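You operate a simulated robot arm through the tools that you are given. There is no shell and no other tool. Be economical: measure what you need, move in short steps, check, and stop when the job is done.

Carry out the task below with a simulated robot arm. There is one attempt and no reset: what you move stays moved.

TASK
Count the yoghurt pots on the blue table, then put as many of the joiner cartons from the blue table on the white tray.

It is judged by the outcome, as a careful person would: the job done as asked, and still so three seconds after it is handed in. It fails if anything else is knocked over, pushed out of place, dropped, spilled or broken.

THE ROBOT
A 7-joint arm with a two-finger parallel gripper, fixed in place. Base frame: the origin is at the foot of the arm, x ahead of it, y to its left, z up; the work surface is at about z = 0. Lengths are in mm, angles in rad, forces in N, time in s.
With the tool pointing down near the work surface it reaches from about 220 to 580 mm from the base axis. Its first joint turns from -1.152 to 1.152 rad. Payload 2.5 kg.
Tool frame: the origin (TCP) lies between the finger pads and is the grasp point; the fingertips stand 23 mm ahead of it; z points along the fingers, y is the line along which they close. The gripper opens to 94 mm. The fingers are 38 mm wide and 10 mm thick; the gripper's body (54 by 96 mm) begins 39 mm behind the TCP.
Orientation is told as [roll, pitch, yaw] about the base's x, y, z axes, in that order, counted from this pose: with the fingers straight down and closing along the base's y, the tool's x points along the base's -x, its y along +y and its z along -z.

THE INTERFACE
- The arm moves only by the tool move_arm. Its argument "increments" is a list of rows, each an object (a shift or turn left out is 0, a gripper value left out holds the last) with "delta_pos": the shift along the tool's x, y, z in mm, a list of three; "yaw": the turn about the tool's z in rad. In form: [{"delta_pos": [tx, ty, tz], "yaw": yaw}, ...]. A call has 1 to 10 rows; each row is the pose to reach, as a shift and turn from the pose commanded when the call began, along the tool's axes at that moment. "grip" is the opening in per cent of the stroke, from 0 (shut) to 100 (fully open), set as the call begins (left out, the last holds). A row lasts 0.2 s, in which the tool goes at most 50 mm and 0.15 rad; a call with a longer step from one row to the next is refused whole, and so is a gripper value outside its range. A pose out of reach is approached as far as the arm can. The call stops where the force on the tool passes 40 N (or 10 N more than at its start, if that is more) or the arm is blocked; 0.2 s more then pass. The fingers move at their own pace (about 108 mm/s each) and stop on an object; they squeeze with about 40 N. The grip force told is the motor's: it shows also when the fingers shut on nothing. Time passes only in rows, and 0.2 s behind the last, so rows that repeat a pose let the fingers close. It gives the time, the measured TCP pose, the force on the tool (base axes), the opening and the grip force at its end, in the units of the frame above (readings bear some noise).
- Cameras (640 x 400 px; columns grow to the right, rows downward): "scene" is fixed at [109.6, -409.9, 524.5]; the picture's right is [0.88, -0.48, 0.00], its down [-0.36, -0.65, -0.67] and it looks along [0.32, 0.59, -0.74] (base axes); focal length 240 px, centre (320, 200). "wrist" rides on the gripper at [-39, 0, -44] in the tool frame; the picture's right is [0.00, -1.00, 0.00], its down [0.97, 0.00, -0.24] and it looks along [0.24, 0.00, 0.97] (tool axes); focal length 218 px, centre (320, 200).
- camera(camera): a new picture of that camera. No time passes.
- locate(camera, pixels): there is no depth. For up to 12 entries [column, row, z] of the newest picture of that camera ("zoom" is the newest enlarged one), the place [x, y] in the base frame at which the ray of that pixel passes the height z, good to about 2 mm. No time passes.
- enlarge(camera, box): a new picture of the part [left, top, right, bottom] of that camera's present view, enlarged. No time passes.
- sign_off(): hands the job in; it is judged then, once.

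Work in short steps. Measure before you move; look again where a grasp or a placing could have gone wrong, and mend it. You have 60 turns and 26 pictures in all, the two below and enlarged ones among them. Open the gripper and draw the arm clear of the work before you hand the job in, unless the task says otherwise; then end with one line.

The tools are called after "Emit:" as a command line: name --argument value ..., lists and objects as JSON in quotes. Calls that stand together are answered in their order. move_arm: Moves the arm, as the interface text tells. Its arguments: {"type":"object","properties":{"increments":{"type":"array","items":{"type":"object","properties":{"delta_pos":{"type":"array","items":{"type":"number"}},"yaw":{"type":"number"}}}},"grip":{"type":"number"}},"required":["increments"]} The other tools are called the same way: camera (camera) takes a picture; locate (camera, pixels) gives the place at which the rays of pixels pass given heights; enlarge (camera, box) takes an enlarged picture of a part of a camera's view; sign_off () hands the job in.

At the start:

```text
time_s: 0.0
ee_pos: [296.1, -168.1, 332.0]
orientation: [0.002, 0.0, 0.0]
contact_force: [-0.9, 0.2, -0.5]
opening: 94.0
gripper_force: 0.0
```

scene: 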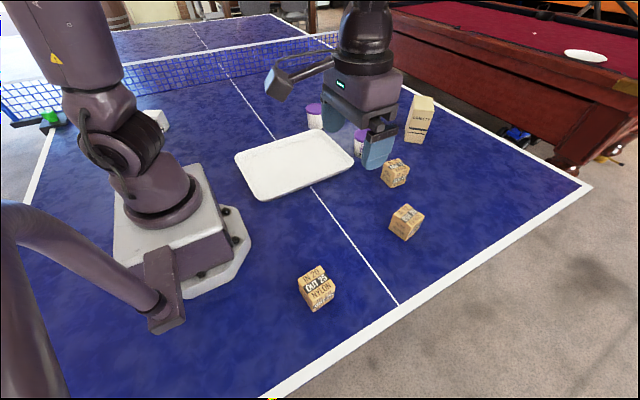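
wrist: 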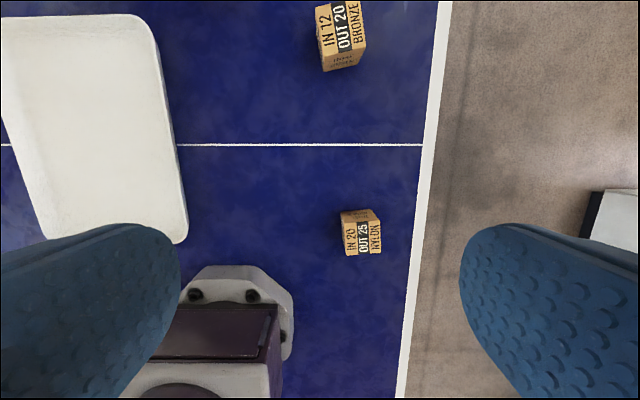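

The scene shows purple-lidded pots at about (315,115) and (360,143), and box-shaped cartons at (317,288), (406,222), (395,172) and (420,118). I enlarge to count the pots and read the labels.

Emit:
enlarge --camera "scene" --box '[280, 60, 460, 200]'

Emit:
enlarge --camera "scene" --box '[280, 190, 460, 320]'

Emit:
enlarge --camera "scene" --box '[0, 60, 240, 200]'

```text
2.86 times, centred on (370, 130) of scene
```

zoom: 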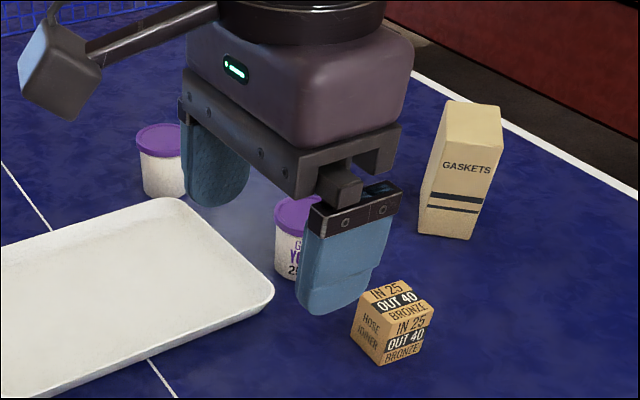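

```text
3.08 times, centred on (370, 255) of scene
```

zoom: 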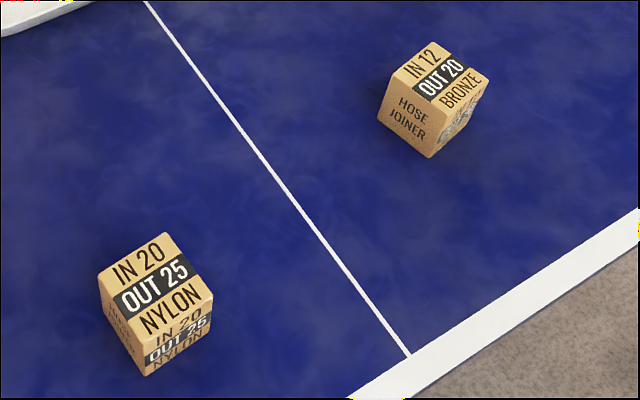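

```text
2.67 times, centred on (120, 130) of scene
```

zoom: 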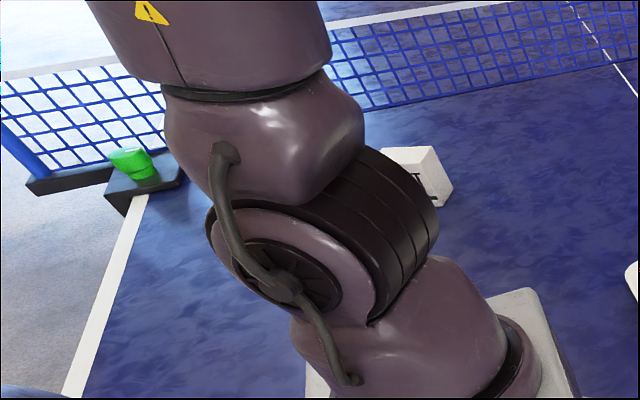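

Three hose joiner cartons are visible, plus two pots, and the gripper may hide more. I raise the arm forward over the table to look straight down with the wrist camera.

Emit:
move_arm --increments '[{"delta_pos": [-20, 30, -30]}, {"delta_pos": [-40, 60, -60]}, {"delta_pos": [-60, 90, -90]}, {"delta_pos": [-80, 120, -110]}, {"delta_pos": [-100, 150, -120]}, {"delta_pos": [-120, 170, -120]}, {"delta_pos": [-120, 170, -120]}]'

Emit:
camera --camera "wrist"

Emit:
camera --camera "scene"

```text
time_s: 1.6
ee_pos: [417.4, 2.1, 450.8]
orientation: [0.0, -0.001, 0.0]
contact_force: [0.5, 0.4, 1.0]
opening: 93.9
gripper_force: 0.0
```

```text
20 pictures are left
```

wrist: 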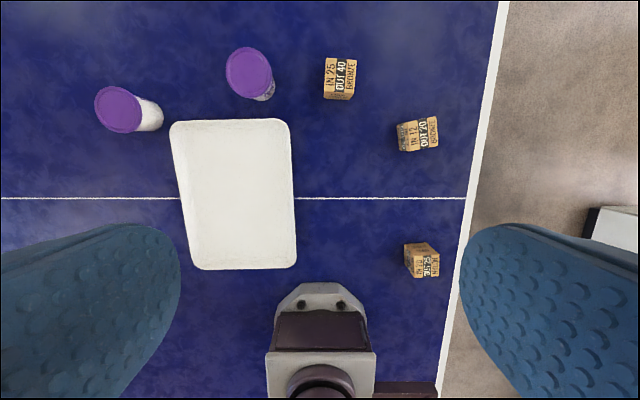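

```text
19 pictures are left
```

scene: 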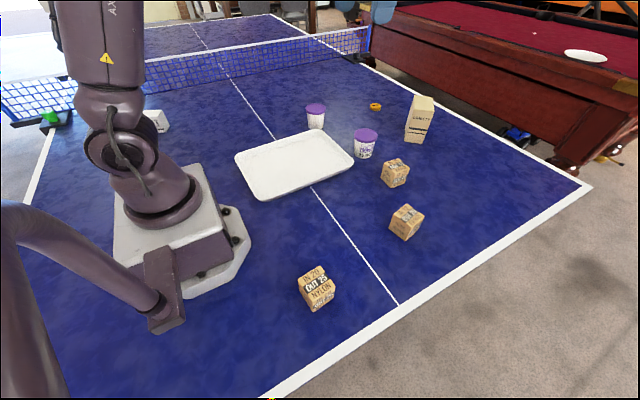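

Two pots are in view, at (316,115) and (365,142), with a white box at (157,120). I check the labels.

Emit:
enlarge --camera "scene" --box '[290, 80, 450, 180]'

Emit:
enlarge --camera "scene" --box '[20, 70, 260, 220]'

Emit:
locate --camera "wrist" --pixels '[[119, 109, 60], [249, 72, 60], [174, 124, 10], [285, 121, 10], [197, 268, 10], [296, 265, 10]]'

```text
4.00 times, centred on (370, 130) of scene
```

zoom: 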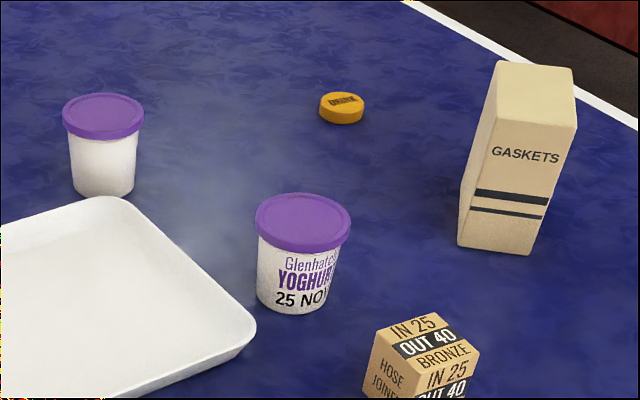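

```text
2.67 times, centred on (140, 145) of scene
```

zoom: 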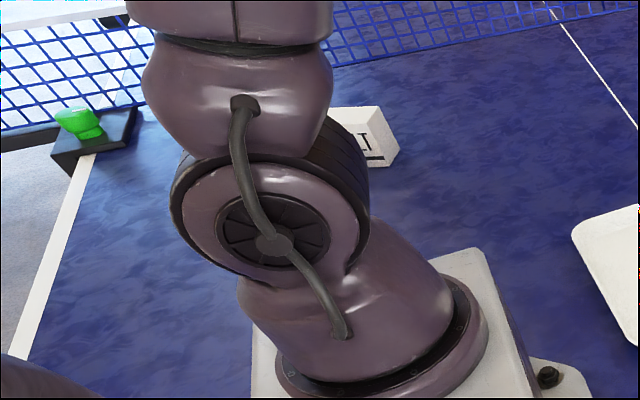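

```text
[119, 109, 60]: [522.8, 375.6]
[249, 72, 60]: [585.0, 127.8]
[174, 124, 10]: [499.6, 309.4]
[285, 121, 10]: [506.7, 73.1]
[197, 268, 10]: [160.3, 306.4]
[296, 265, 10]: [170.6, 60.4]
```

The near pot reads "Glenhat… YOGHURT"; the far one's label is turned away, and the area left of the arm is partly hidden. I swing left to view the far pot from its other side and check that area.

Emit:
move_arm --increments '[{"delta_pos": [5, 45, 10], "yaw": -0.13}, {"delta_pos": [10, 90, 30], "yaw": -0.26}, {"delta_pos": [20, 135, 50], "yaw": -0.39}, {"delta_pos": [30, 180, 60], "yaw": -0.52}, {"delta_pos": [40, 225, 70], "yaw": -0.65}, {"delta_pos": [50, 270, 90], "yaw": -0.78}, {"delta_pos": [60, 315, 100], "yaw": -0.91}, {"delta_pos": [75, 360, 110], "yaw": -1.04}, {"delta_pos": [90, 400, 120], "yaw": -1.17}, {"delta_pos": [100, 435, 130], "yaw": -1.3}]'

Emit:
camera --camera "wrist"

```text
refused: row 3 steps farther than a row can; nothing moved
```

```text
16 pictures are left
```

wrist: 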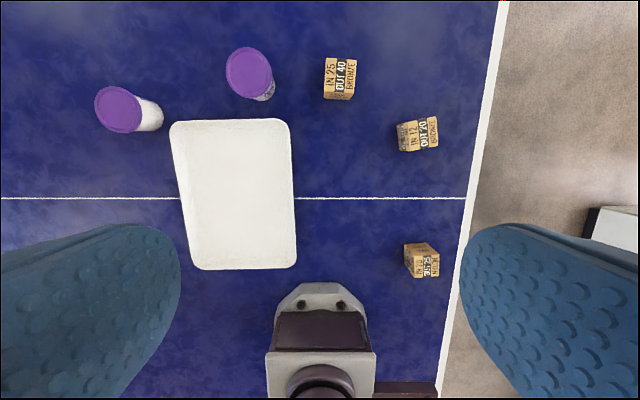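

The move was refused because one step was too long; I send it again with even steps.

Emit:
move_arm --increments '[{"delta_pos": [10, 42, 10], "yaw": -0.13}, {"delta_pos": [20, 84, 20], "yaw": -0.26}, {"delta_pos": [30, 126, 30], "yaw": -0.39}, {"delta_pos": [40, 168, 40], "yaw": -0.52}, {"delta_pos": [50, 210, 50], "yaw": -0.65}, {"delta_pos": [60, 252, 60], "yaw": -0.78}, {"delta_pos": [70, 294, 70], "yaw": -0.91}, {"delta_pos": [80, 336, 80], "yaw": -1.04}, {"delta_pos": [90, 378, 90], "yaw": -1.17}, {"delta_pos": [100, 420, 100], "yaw": -1.3}]'

Emit:
camera --camera "wrist"

```text
time_s: 3.8
ee_pos: [316.6, 422.8, 350.9]
orientation: [-0.001, 0.001, 1.302]
contact_force: [-0.3, -0.3, -0.2]
opening: 93.8
gripper_force: 0.0
```

```text
15 pictures are left
```

wrist: 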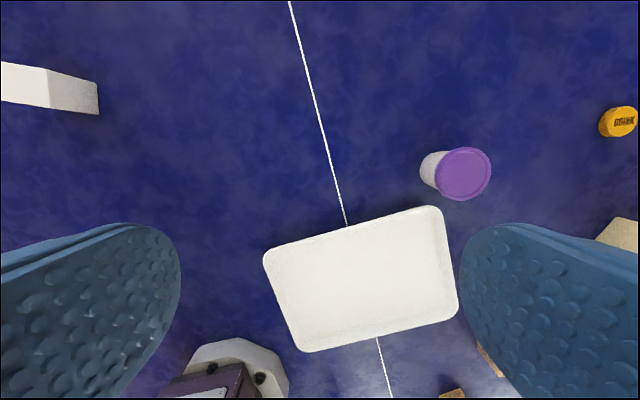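

The left side holds only the white box at (50,85). I enlarge the pot at (455,173).

Emit:
enlarge --camera "wrist" --box '[400, 130, 520, 210]'

Emit:
locate --camera "wrist" --pixels '[[465, 173, 60], [50, 85, 40], [90, 300, 0], [267, 252, 10], [436, 209, 10], [456, 310, 10], [303, 350, 10]]'

```text
5.00 times, centred on (460, 170) of wrist
```

zoom: 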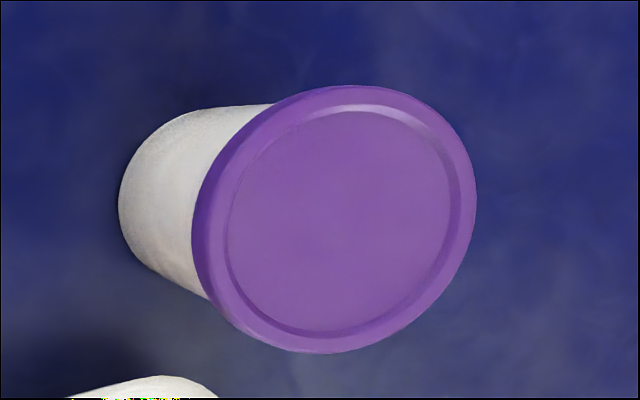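

```text
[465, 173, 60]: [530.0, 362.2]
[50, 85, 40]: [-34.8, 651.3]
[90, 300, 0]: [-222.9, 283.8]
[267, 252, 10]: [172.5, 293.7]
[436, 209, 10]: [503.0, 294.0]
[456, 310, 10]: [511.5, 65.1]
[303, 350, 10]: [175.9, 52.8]
```

The label faces away on the +x side. I move to (550,180,221), with the camera beyond the pot, to see that side.

Emit:
move_arm --increments '[{"delta_pos": [17, -29, 13], "yaw": 0.13}, {"delta_pos": [34, -58, 26], "yaw": 0.26}, {"delta_pos": [52, -87, 39], "yaw": 0.39}, {"delta_pos": [69, -116, 52], "yaw": 0.52}, {"delta_pos": [86, -145, 65], "yaw": 0.65}, {"delta_pos": [103, -174, 78], "yaw": 0.78}, {"delta_pos": [120, -203, 91], "yaw": 0.91}, {"delta_pos": [138, -232, 104], "yaw": 1.04}, {"delta_pos": [155, -260, 117], "yaw": 1.17}, {"delta_pos": [172, -289, 130], "yaw": 1.3}]'

Emit:
camera --camera "wrist"

```text
time_s: 6.0
ee_pos: [549.5, 179.6, 220.8]
orientation: [0.0, -0.001, -0.004]
contact_force: [-0.4, 0.0, 0.2]
opening: 93.7
gripper_force: 0.0
```

```text
13 pictures are left
```

wrist: 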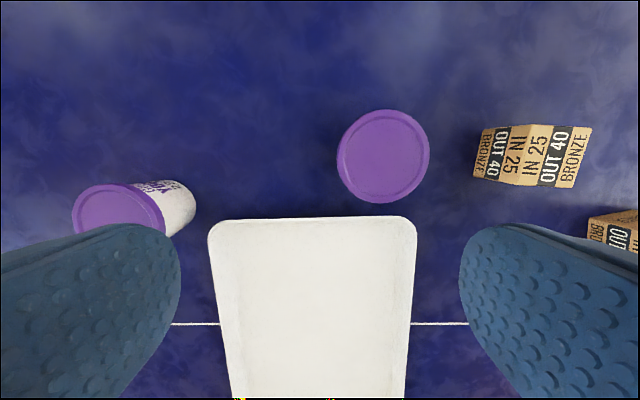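

Emit:
enlarge --camera "wrist" --box '[90, 160, 220, 240]'

```text
4.92 times, centred on (155, 200) of wrist
```

zoom: 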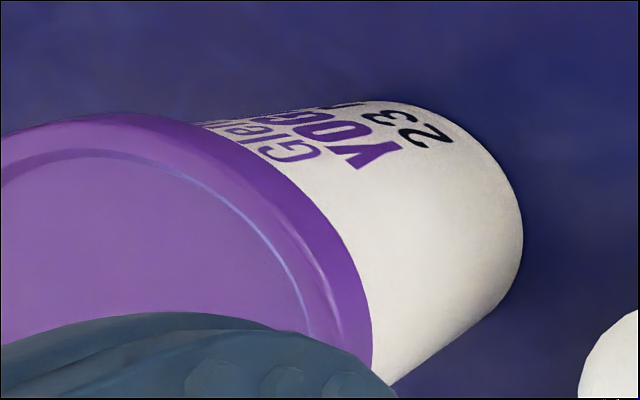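

It also reads "Glen… YOG…", so there are two yoghurt pots and I need two joiner cartons. I take the 12/20 carton (406,222) and the 20/25 carton (317,288), which are the most open; I locate their corners.

Emit:
locate --camera "scene" --pixels '[[405.7, 241.4, 0], [410.3, 224.2, 40], [410.3, 224.2, 50], [405.7, 203.7, 45], [424.9, 216, 45], [393.1, 212.8, 45], [314.2, 312.1, 0], [314.2, 298.8, 40], [320, 265.4, 45], [335.3, 285.8, 45], [297.9, 278.7, 45]]'

```text
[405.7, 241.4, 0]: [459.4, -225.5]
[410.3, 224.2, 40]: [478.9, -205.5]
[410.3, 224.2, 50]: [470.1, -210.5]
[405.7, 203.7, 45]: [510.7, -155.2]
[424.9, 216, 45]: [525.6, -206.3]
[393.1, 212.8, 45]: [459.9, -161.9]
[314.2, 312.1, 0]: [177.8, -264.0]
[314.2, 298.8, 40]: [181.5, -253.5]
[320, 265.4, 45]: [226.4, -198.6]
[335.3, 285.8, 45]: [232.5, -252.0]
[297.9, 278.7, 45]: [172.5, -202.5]
```

Carton A is centred near (492,-185) and B near (203,-227), each about 52 mm. I move above A to measure it from overhead.

Emit:
move_arm --increments '[{"delta_pos": [10, -45, 0]}, {"delta_pos": [20, -90, 0]}, {"delta_pos": [30, -135, 0]}, {"delta_pos": [40, -180, 0]}, {"delta_pos": [50, -225, 0]}, {"delta_pos": [60, -270, 0]}, {"delta_pos": [70, -315, 0]}, {"delta_pos": [80, -365, 0]}, {"delta_pos": [80, -365, 0]}]'

Emit:
camera --camera "wrist"

```text
refused: row 8 steps farther than a row can; nothing moved
```

```text
11 pictures are left
```

wrist: 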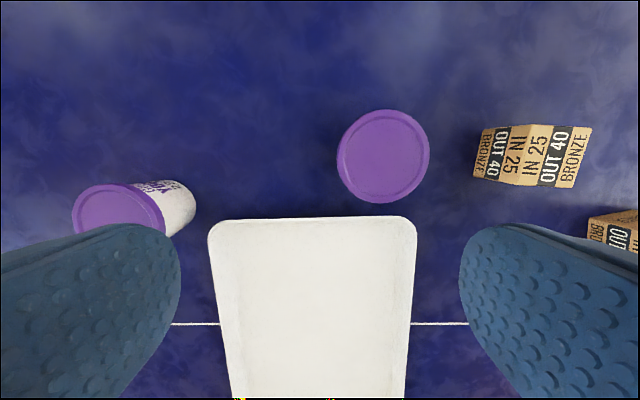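

The last step was just too long; I resend with even steps.

Emit:
move_arm --increments '[{"delta_pos": [10, -41, 0]}, {"delta_pos": [20, -82, 0]}, {"delta_pos": [30, -123, 0]}, {"delta_pos": [40, -164, 0]}, {"delta_pos": [50, -205, 0]}, {"delta_pos": [60, -246, 0]}, {"delta_pos": [70, -287, 0]}, {"delta_pos": [75, -327, 0]}, {"delta_pos": [80, -365, 0]}, {"delta_pos": [80, -365, 0]}]'

```text
time_s: 8.2
ee_pos: [467.2, -187.0, 220.8]
orientation: [0.0, 0.002, 0.0]
contact_force: [0.2, -0.1, 1.3]
opening: 93.9
gripper_force: 0.2
```

Emit:
camera --camera "wrist"

```text
10 pictures are left
```

wrist: 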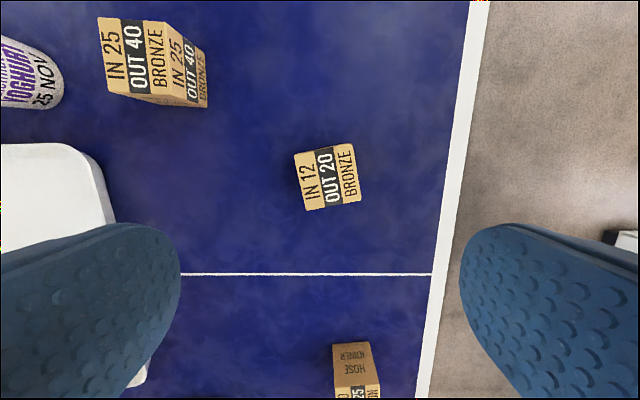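

Emit:
locate --camera "wrist" --pixels '[[294, 155, 45], [352, 144, 45], [361, 200, 45], [305, 211, 45], [294, 155, 50], [361, 200, 50], [92, 150, 15], [108, 212, 15]]'

```text
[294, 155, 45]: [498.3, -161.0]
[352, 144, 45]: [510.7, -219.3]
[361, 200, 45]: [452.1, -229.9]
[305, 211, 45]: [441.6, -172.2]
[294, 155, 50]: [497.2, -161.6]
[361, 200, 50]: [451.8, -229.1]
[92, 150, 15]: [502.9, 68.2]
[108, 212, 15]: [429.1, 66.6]
```

Combining the views, carton A is a cube of about 55 mm centred at (477,-195), turned +0.195 rad. I align, descend to z≈40 with fingers open, then check.

Emit:
move_arm --increments '[{"delta_pos": [-10, -8, 0], "yaw": -0.1}, {"delta_pos": [-10, -8, 30], "yaw": -0.195}, {"delta_pos": [-10, -8, 70], "yaw": -0.195}, {"delta_pos": [-10, -8, 105], "yaw": -0.195}, {"delta_pos": [-10, -8, 110], "yaw": -0.195}, {"delta_pos": [-10, -8, 110], "yaw": -0.195}]'

Emit:
camera --camera "wrist"

```text
time_s: 9.6
ee_pos: [478.5, -194.6, 109.1]
orientation: [0.0, 0.0, 0.196]
contact_force: [-0.3, -0.2, -0.7]
opening: 93.8
gripper_force: 0.0
```

```text
9 pictures are left
```

wrist: 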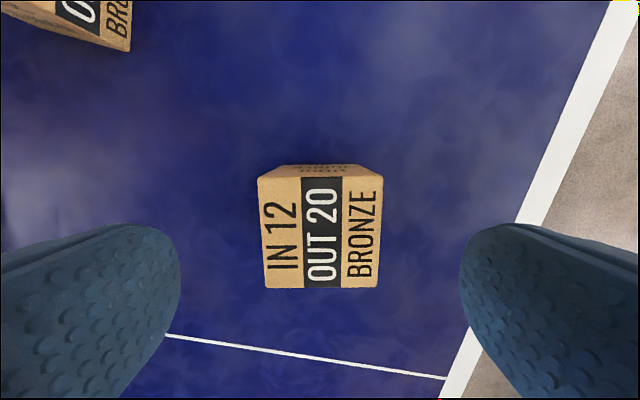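

The carton is centred between the fingers and square to them. I verify its centre along the finger direction.

Emit:
locate --camera "wrist" --pixels '[[257, 177, 55], [382, 175, 55], [379, 288, 55], [267, 288, 55]]'

```text
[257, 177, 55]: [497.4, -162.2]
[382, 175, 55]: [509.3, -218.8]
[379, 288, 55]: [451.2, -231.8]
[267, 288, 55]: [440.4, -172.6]
```

Emit:
move_arm --increments '[{"delta_pos": [4, -1, 20]}, {"delta_pos": [4, -1, 45]}, {"delta_pos": [4, -1, 69]}, {"delta_pos": [4, -1, 69]}]'

Emit:
move_arm --increments '[{"delta_pos": [0, 0, 0]}, {"delta_pos": [0, 0, 0]}, {"delta_pos": [0, 0, 0]}]' --grip 0

Emit:
move_arm --increments '[{"delta_pos": [0, 0, -15]}, {"delta_pos": [0, 0, -45]}, {"delta_pos": [0, 0, -80]}, {"delta_pos": [0, 0, -80]}]'

```text
time_s: 10.6
ee_pos: [476.0, -195.5, 41.7]
orientation: [-0.001, -0.001, 0.196]
contact_force: [-0.6, 0.4, 0.2]
opening: 94.0
gripper_force: 0.0
```

```text
time_s: 11.4
ee_pos: [476.2, -196.2, 42.4]
orientation: [-0.001, 0.0, 0.196]
contact_force: [0.1, 0.5, 0.4]
opening: 54.6
gripper_force: 40.0
```

```text
time_s: 12.4
ee_pos: [475.0, -196.5, 121.7]
orientation: [0.0, 0.0, 0.196]
contact_force: [-0.8, -0.6, -0.8]
opening: 54.6
gripper_force: 40.5
```

Carton A is held (opening 54.6). I carry it to above the tray at about (400,150), squaring the yaw.

Emit:
move_arm --increments '[{"delta_pos": [1, 39, -10], "yaw": 0.03}, {"delta_pos": [1, 79, -20], "yaw": 0.06}, {"delta_pos": [2, 118, -20], "yaw": 0.1}, {"delta_pos": [3, 157, -20], "yaw": 0.13}, {"delta_pos": [4, 197, -20], "yaw": 0.16}, {"delta_pos": [5, 236, -20], "yaw": 0.195}, {"delta_pos": [6, 275, -20], "yaw": 0.195}, {"delta_pos": [6, 315, -20], "yaw": 0.195}, {"delta_pos": [6, 354, -20], "yaw": 0.195}, {"delta_pos": [6, 354, -20], "yaw": 0.195}]'

Emit:
camera --camera "wrist"

```text
time_s: 14.6
ee_pos: [400.7, 150.8, 142.0]
orientation: [0.0, 0.001, -0.001]
contact_force: [-0.2, 0.2, -0.5]
opening: 54.8
gripper_force: 39.9
```

```text
8 pictures are left
```

wrist: 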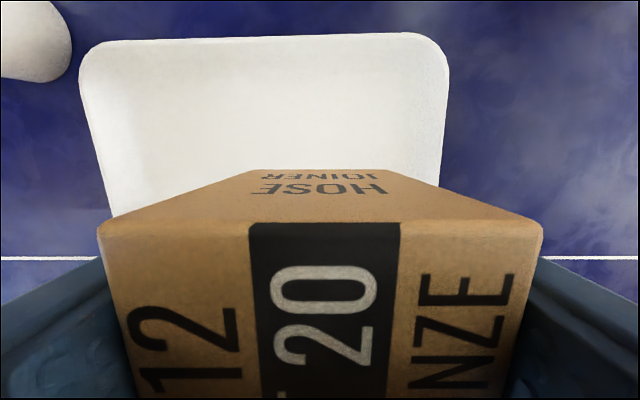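

The carton is over the tray. I lower to z≈56, then creep down until contact.

Emit:
move_arm --increments '[{"delta_pos": [0, 0, 30]}, {"delta_pos": [0, 0, 60]}, {"delta_pos": [0, 0, 84]}, {"delta_pos": [0, 0, 84]}]'

Emit:
move_arm --increments '[{"delta_pos": [0, 0, 2]}, {"delta_pos": [0, 0, 4]}, {"delta_pos": [0, 0, 6]}, {"delta_pos": [0, 0, 6]}]'

```text
time_s: 15.6
ee_pos: [399.8, 149.4, 57.5]
orientation: [0.001, 0.0, 0.0]
contact_force: [-0.1, 0.2, -1.4]
opening: 54.6
gripper_force: 39.3
```

```text
time_s: 16.6
ee_pos: [400.6, 149.3, 51.8]
orientation: [0.0, -0.001, 0.0]
contact_force: [-0.5, -0.3, -1.6]
opening: 54.2
gripper_force: 40.2
```

Emit:
move_arm --increments '[{"delta_pos": [0, 0, 1]}, {"delta_pos": [0, 0, 2]}, {"delta_pos": [0, 0, 3]}, {"delta_pos": [0, 0, 4]}]'

```text
time_s: 17.6
ee_pos: [401.6, 149.4, 47.6]
orientation: [-0.002, 0.001, -0.001]
contact_force: [-2.5, 0.0, 4.1]
opening: 54.5
gripper_force: 39.2
```

Force is starting to rise (4 N) at z≈47.6, so the carton is touching the tray. I go one more millimetre, then release and lift.

Emit:
move_arm --increments '[{"delta_pos": [0, 0, 0.5]}, {"delta_pos": [0, 0, 1]}]'

Emit:
move_arm --increments '[{"delta_pos": [0, 0, 0]}, {"delta_pos": [0, 0, 0]}, {"delta_pos": [0, 0, 0]}]' --grip 90

Emit:
move_arm --increments '[{"delta_pos": [0, 0, -30]}, {"delta_pos": [0, 0, -75]}, {"delta_pos": [0, 0, -120]}, {"delta_pos": [0, 0, -160]}, {"delta_pos": [0, 0, -160]}]'

Emit:
camera --camera "scene"

```text
time_s: 18.2
ee_pos: [400.8, 150.7, 47.6]
orientation: [-0.001, 0.001, -0.001]
contact_force: [-8.8, -1.5, 23.2]
opening: 54.7
gripper_force: 39.9
```

```text
time_s: 19.0
ee_pos: [400.8, 149.8, 46.3]
orientation: [0.0, 0.001, 0.0]
contact_force: [0.0, -0.6, 0.4]
opening: 84.7
gripper_force: 0.0
```

```text
time_s: 20.2
ee_pos: [400.6, 150.7, 207.5]
orientation: [0.001, -0.001, 0.0]
contact_force: [-0.8, -0.6, -0.3]
opening: 84.4
gripper_force: 0.0
```

```text
7 pictures are left
```

scene: 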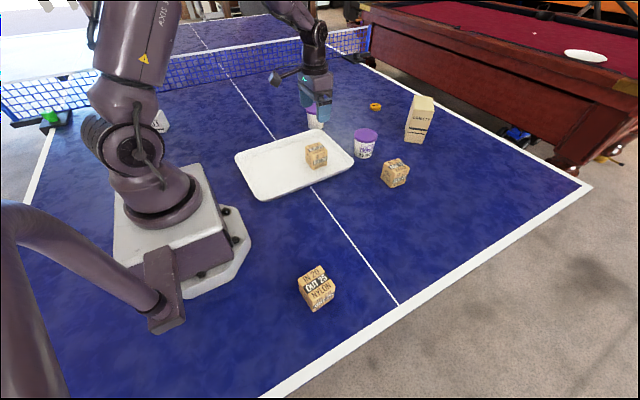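

Carton A stands on the tray at (316,155) and nothing else has moved. I move above carton B to measure it.

Emit:
move_arm --increments '[{"delta_pos": [18, -37, -1]}, {"delta_pos": [37, -74, -2]}, {"delta_pos": [55, -111, -4]}, {"delta_pos": [74, -148, -5]}, {"delta_pos": [92, -185, -6]}, {"delta_pos": [111, -222, -8]}, {"delta_pos": [130, -259, -9]}, {"delta_pos": [149, -300, -10]}, {"delta_pos": [168, -341, -12]}, {"delta_pos": [187, -381, -13]}]' --grip 100

Emit:
camera --camera "wrist"

```text
time_s: 22.4
ee_pos: [213.1, -230.6, 219.4]
orientation: [-0.001, 0.0, 0.001]
contact_force: [0.2, 0.3, 0.5]
opening: 94.0
gripper_force: 0.0
```

```text
6 pictures are left
```

wrist: 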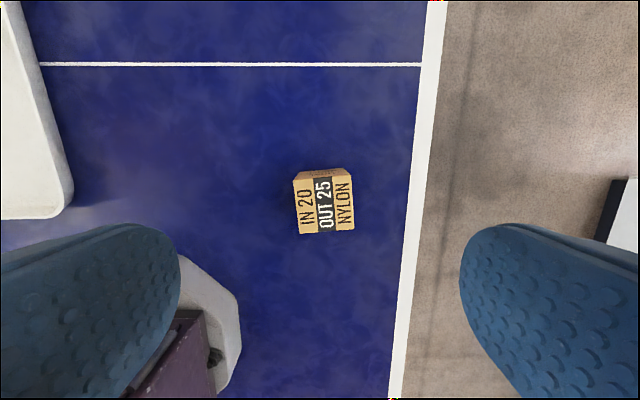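

Emit:
locate --camera "wrist" --pixels '[[293, 180, 56], [351, 175, 56], [355, 229, 56], [299, 234, 56], [240, 300, 0], [240, 300, 30], [180, 256, 0]]'

```text
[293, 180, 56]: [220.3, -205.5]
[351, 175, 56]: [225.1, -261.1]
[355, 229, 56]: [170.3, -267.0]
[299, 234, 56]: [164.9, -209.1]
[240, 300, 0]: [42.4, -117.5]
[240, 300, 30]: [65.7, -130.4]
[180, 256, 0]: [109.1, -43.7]
```

Carton B is centred at (195,-236), turned +0.095 rad. I align and descend to grasp it.

Emit:
move_arm --increments '[{"delta_pos": [18, -5, 0], "yaw": -0.095}, {"delta_pos": [18, -5, 40], "yaw": -0.095}, {"delta_pos": [18, -5, 80], "yaw": -0.095}, {"delta_pos": [18, -5, 110], "yaw": -0.095}, {"delta_pos": [18, -5, 110], "yaw": -0.095}]'

Emit:
camera --camera "wrist"

```text
time_s: 23.6
ee_pos: [196.1, -236.7, 108.6]
orientation: [0.0, 0.0, 0.095]
contact_force: [-1.1, -0.2, -0.2]
opening: 93.9
gripper_force: 0.1
```

```text
5 pictures are left
```

wrist: 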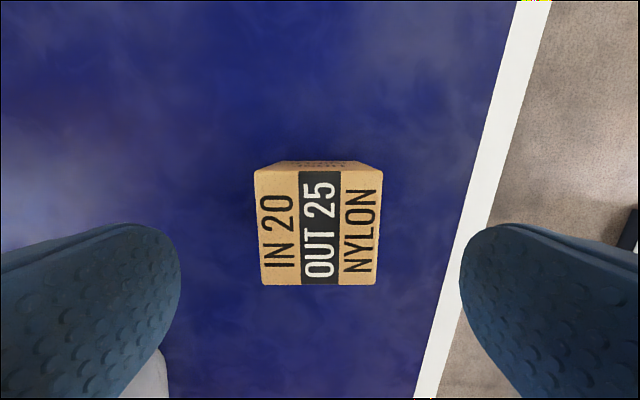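

The carton is centred and square between the fingers. I descend, grip and lift.

Emit:
move_arm --increments '[{"delta_pos": [0, 0, 20]}, {"delta_pos": [0, 0, 45]}, {"delta_pos": [0, 0, 67]}, {"delta_pos": [0, 0, 67]}]'

Emit:
move_arm --increments '[{"delta_pos": [0, 0, 0]}, {"delta_pos": [0, 0, 0]}, {"delta_pos": [0, 0, 0]}]' --grip 0

Emit:
move_arm --increments '[{"delta_pos": [0, 0, -20]}, {"delta_pos": [0, 0, -60]}, {"delta_pos": [0, 0, -100]}, {"delta_pos": [0, 0, -100]}]'

```text
time_s: 24.6
ee_pos: [196.9, -236.4, 42.4]
orientation: [0.001, 0.0, 0.095]
contact_force: [0.5, 0.0, -0.5]
opening: 94.0
gripper_force: 0.1
```

```text
time_s: 25.4
ee_pos: [194.3, -235.9, 42.5]
orientation: [-0.001, 0.0, 0.095]
contact_force: [0.1, -0.3, 0.3]
opening: 54.5
gripper_force: 39.8
```

```text
time_s: 26.4
ee_pos: [195.1, -236.6, 143.5]
orientation: [0.0, -0.001, 0.095]
contact_force: [0.5, 1.5, -0.9]
opening: 54.5
gripper_force: 40.1
```

Carton B is held (54.5). I carry it around the base front to above the tray at about (290,170), beside carton A.

Emit:
move_arm --increments '[{"delta_pos": [-30, 32.7, 0]}, {"delta_pos": [-60, 65.4, 0]}, {"delta_pos": [-90, 98, 0]}, {"delta_pos": [-120, 131, 0]}, {"delta_pos": [-150, 163.5, 0]}, {"delta_pos": [-146.4, 210, 0], "yaw": 0.03}, {"delta_pos": [-143, 256.6, 0], "yaw": 0.06}, {"delta_pos": [-139, 303, 0], "yaw": 0.095}, {"delta_pos": [-136, 349.7, 0], "yaw": 0.095}, {"delta_pos": [-132, 396, 0], "yaw": 0.095}]'

Emit:
camera --camera "scene"

```text
time_s: 28.6
ee_pos: [288.8, 170.8, 143.0]
orientation: [0.0, 0.0, 0.0]
contact_force: [0.0, 0.0, -1.0]
opening: 54.6
gripper_force: 39.8
```

```text
4 pictures are left
```

scene: 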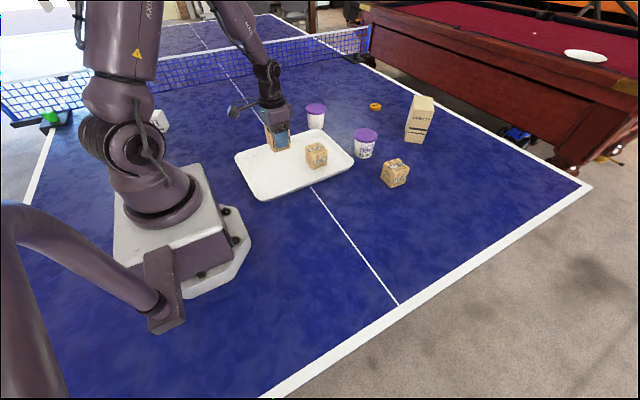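

The carton is over free tray space. I lower it to z≈48, where carton A touched down.

Emit:
move_arm --increments '[{"delta_pos": [0, 0, 30]}, {"delta_pos": [0, 0, 60]}, {"delta_pos": [0, 0, 85]}, {"delta_pos": [0, 0, 90]}, {"delta_pos": [0, 0, 92]}, {"delta_pos": [0, 0, 94]}, {"delta_pos": [0, 0, 95]}]'

```text
time_s: 30.2
ee_pos: [289.7, 170.4, 48.0]
orientation: [-0.001, 0.001, 0.001]
contact_force: [-3.2, -0.9, 11.9]
opening: 54.7
gripper_force: 40.4
```

It has touched down (12 N). I release, lift and check.

Emit:
move_arm --increments '[{"delta_pos": [0, 0, 0]}, {"delta_pos": [0, 0, 0]}, {"delta_pos": [0, 0, 0]}]' --grip 90

Emit:
move_arm --increments '[{"delta_pos": [0, 0, -30]}, {"delta_pos": [0, 0, -75]}, {"delta_pos": [0, 0, -120]}, {"delta_pos": [0, 0, -165]}, {"delta_pos": [0, 0, -210]}, {"delta_pos": [0, 0, -250]}, {"delta_pos": [0, 0, -250]}]'

Emit:
camera --camera "scene"

```text
time_s: 31.0
ee_pos: [290.1, 169.7, 47.7]
orientation: [0.0, 0.0, -0.001]
contact_force: [0.0, 0.3, 0.0]
opening: 84.7
gripper_force: 0.1
```

```text
time_s: 32.6
ee_pos: [289.9, 169.6, 298.8]
orientation: [0.0, -0.001, -0.001]
contact_force: [0.7, 0.0, 0.3]
opening: 84.4
gripper_force: 0.0
```

```text
3 pictures are left
```

scene: 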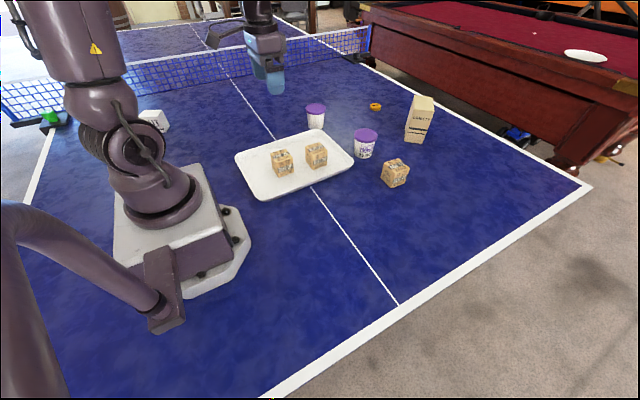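

Both cartons stand on the tray at (282,163) and (316,155), the two pots and everything else are undisturbed, and the arm is clear. I hand in.

Emit:
sign_off

```text
The job is handed in.
```

I counted two yoghurt pots on the blue table and put two hose joiner cartons (IN 12 OUT 20 bronze and IN 20 OUT 25 nylon) on the white tray; a small area behind the arm's base was never in clear view.
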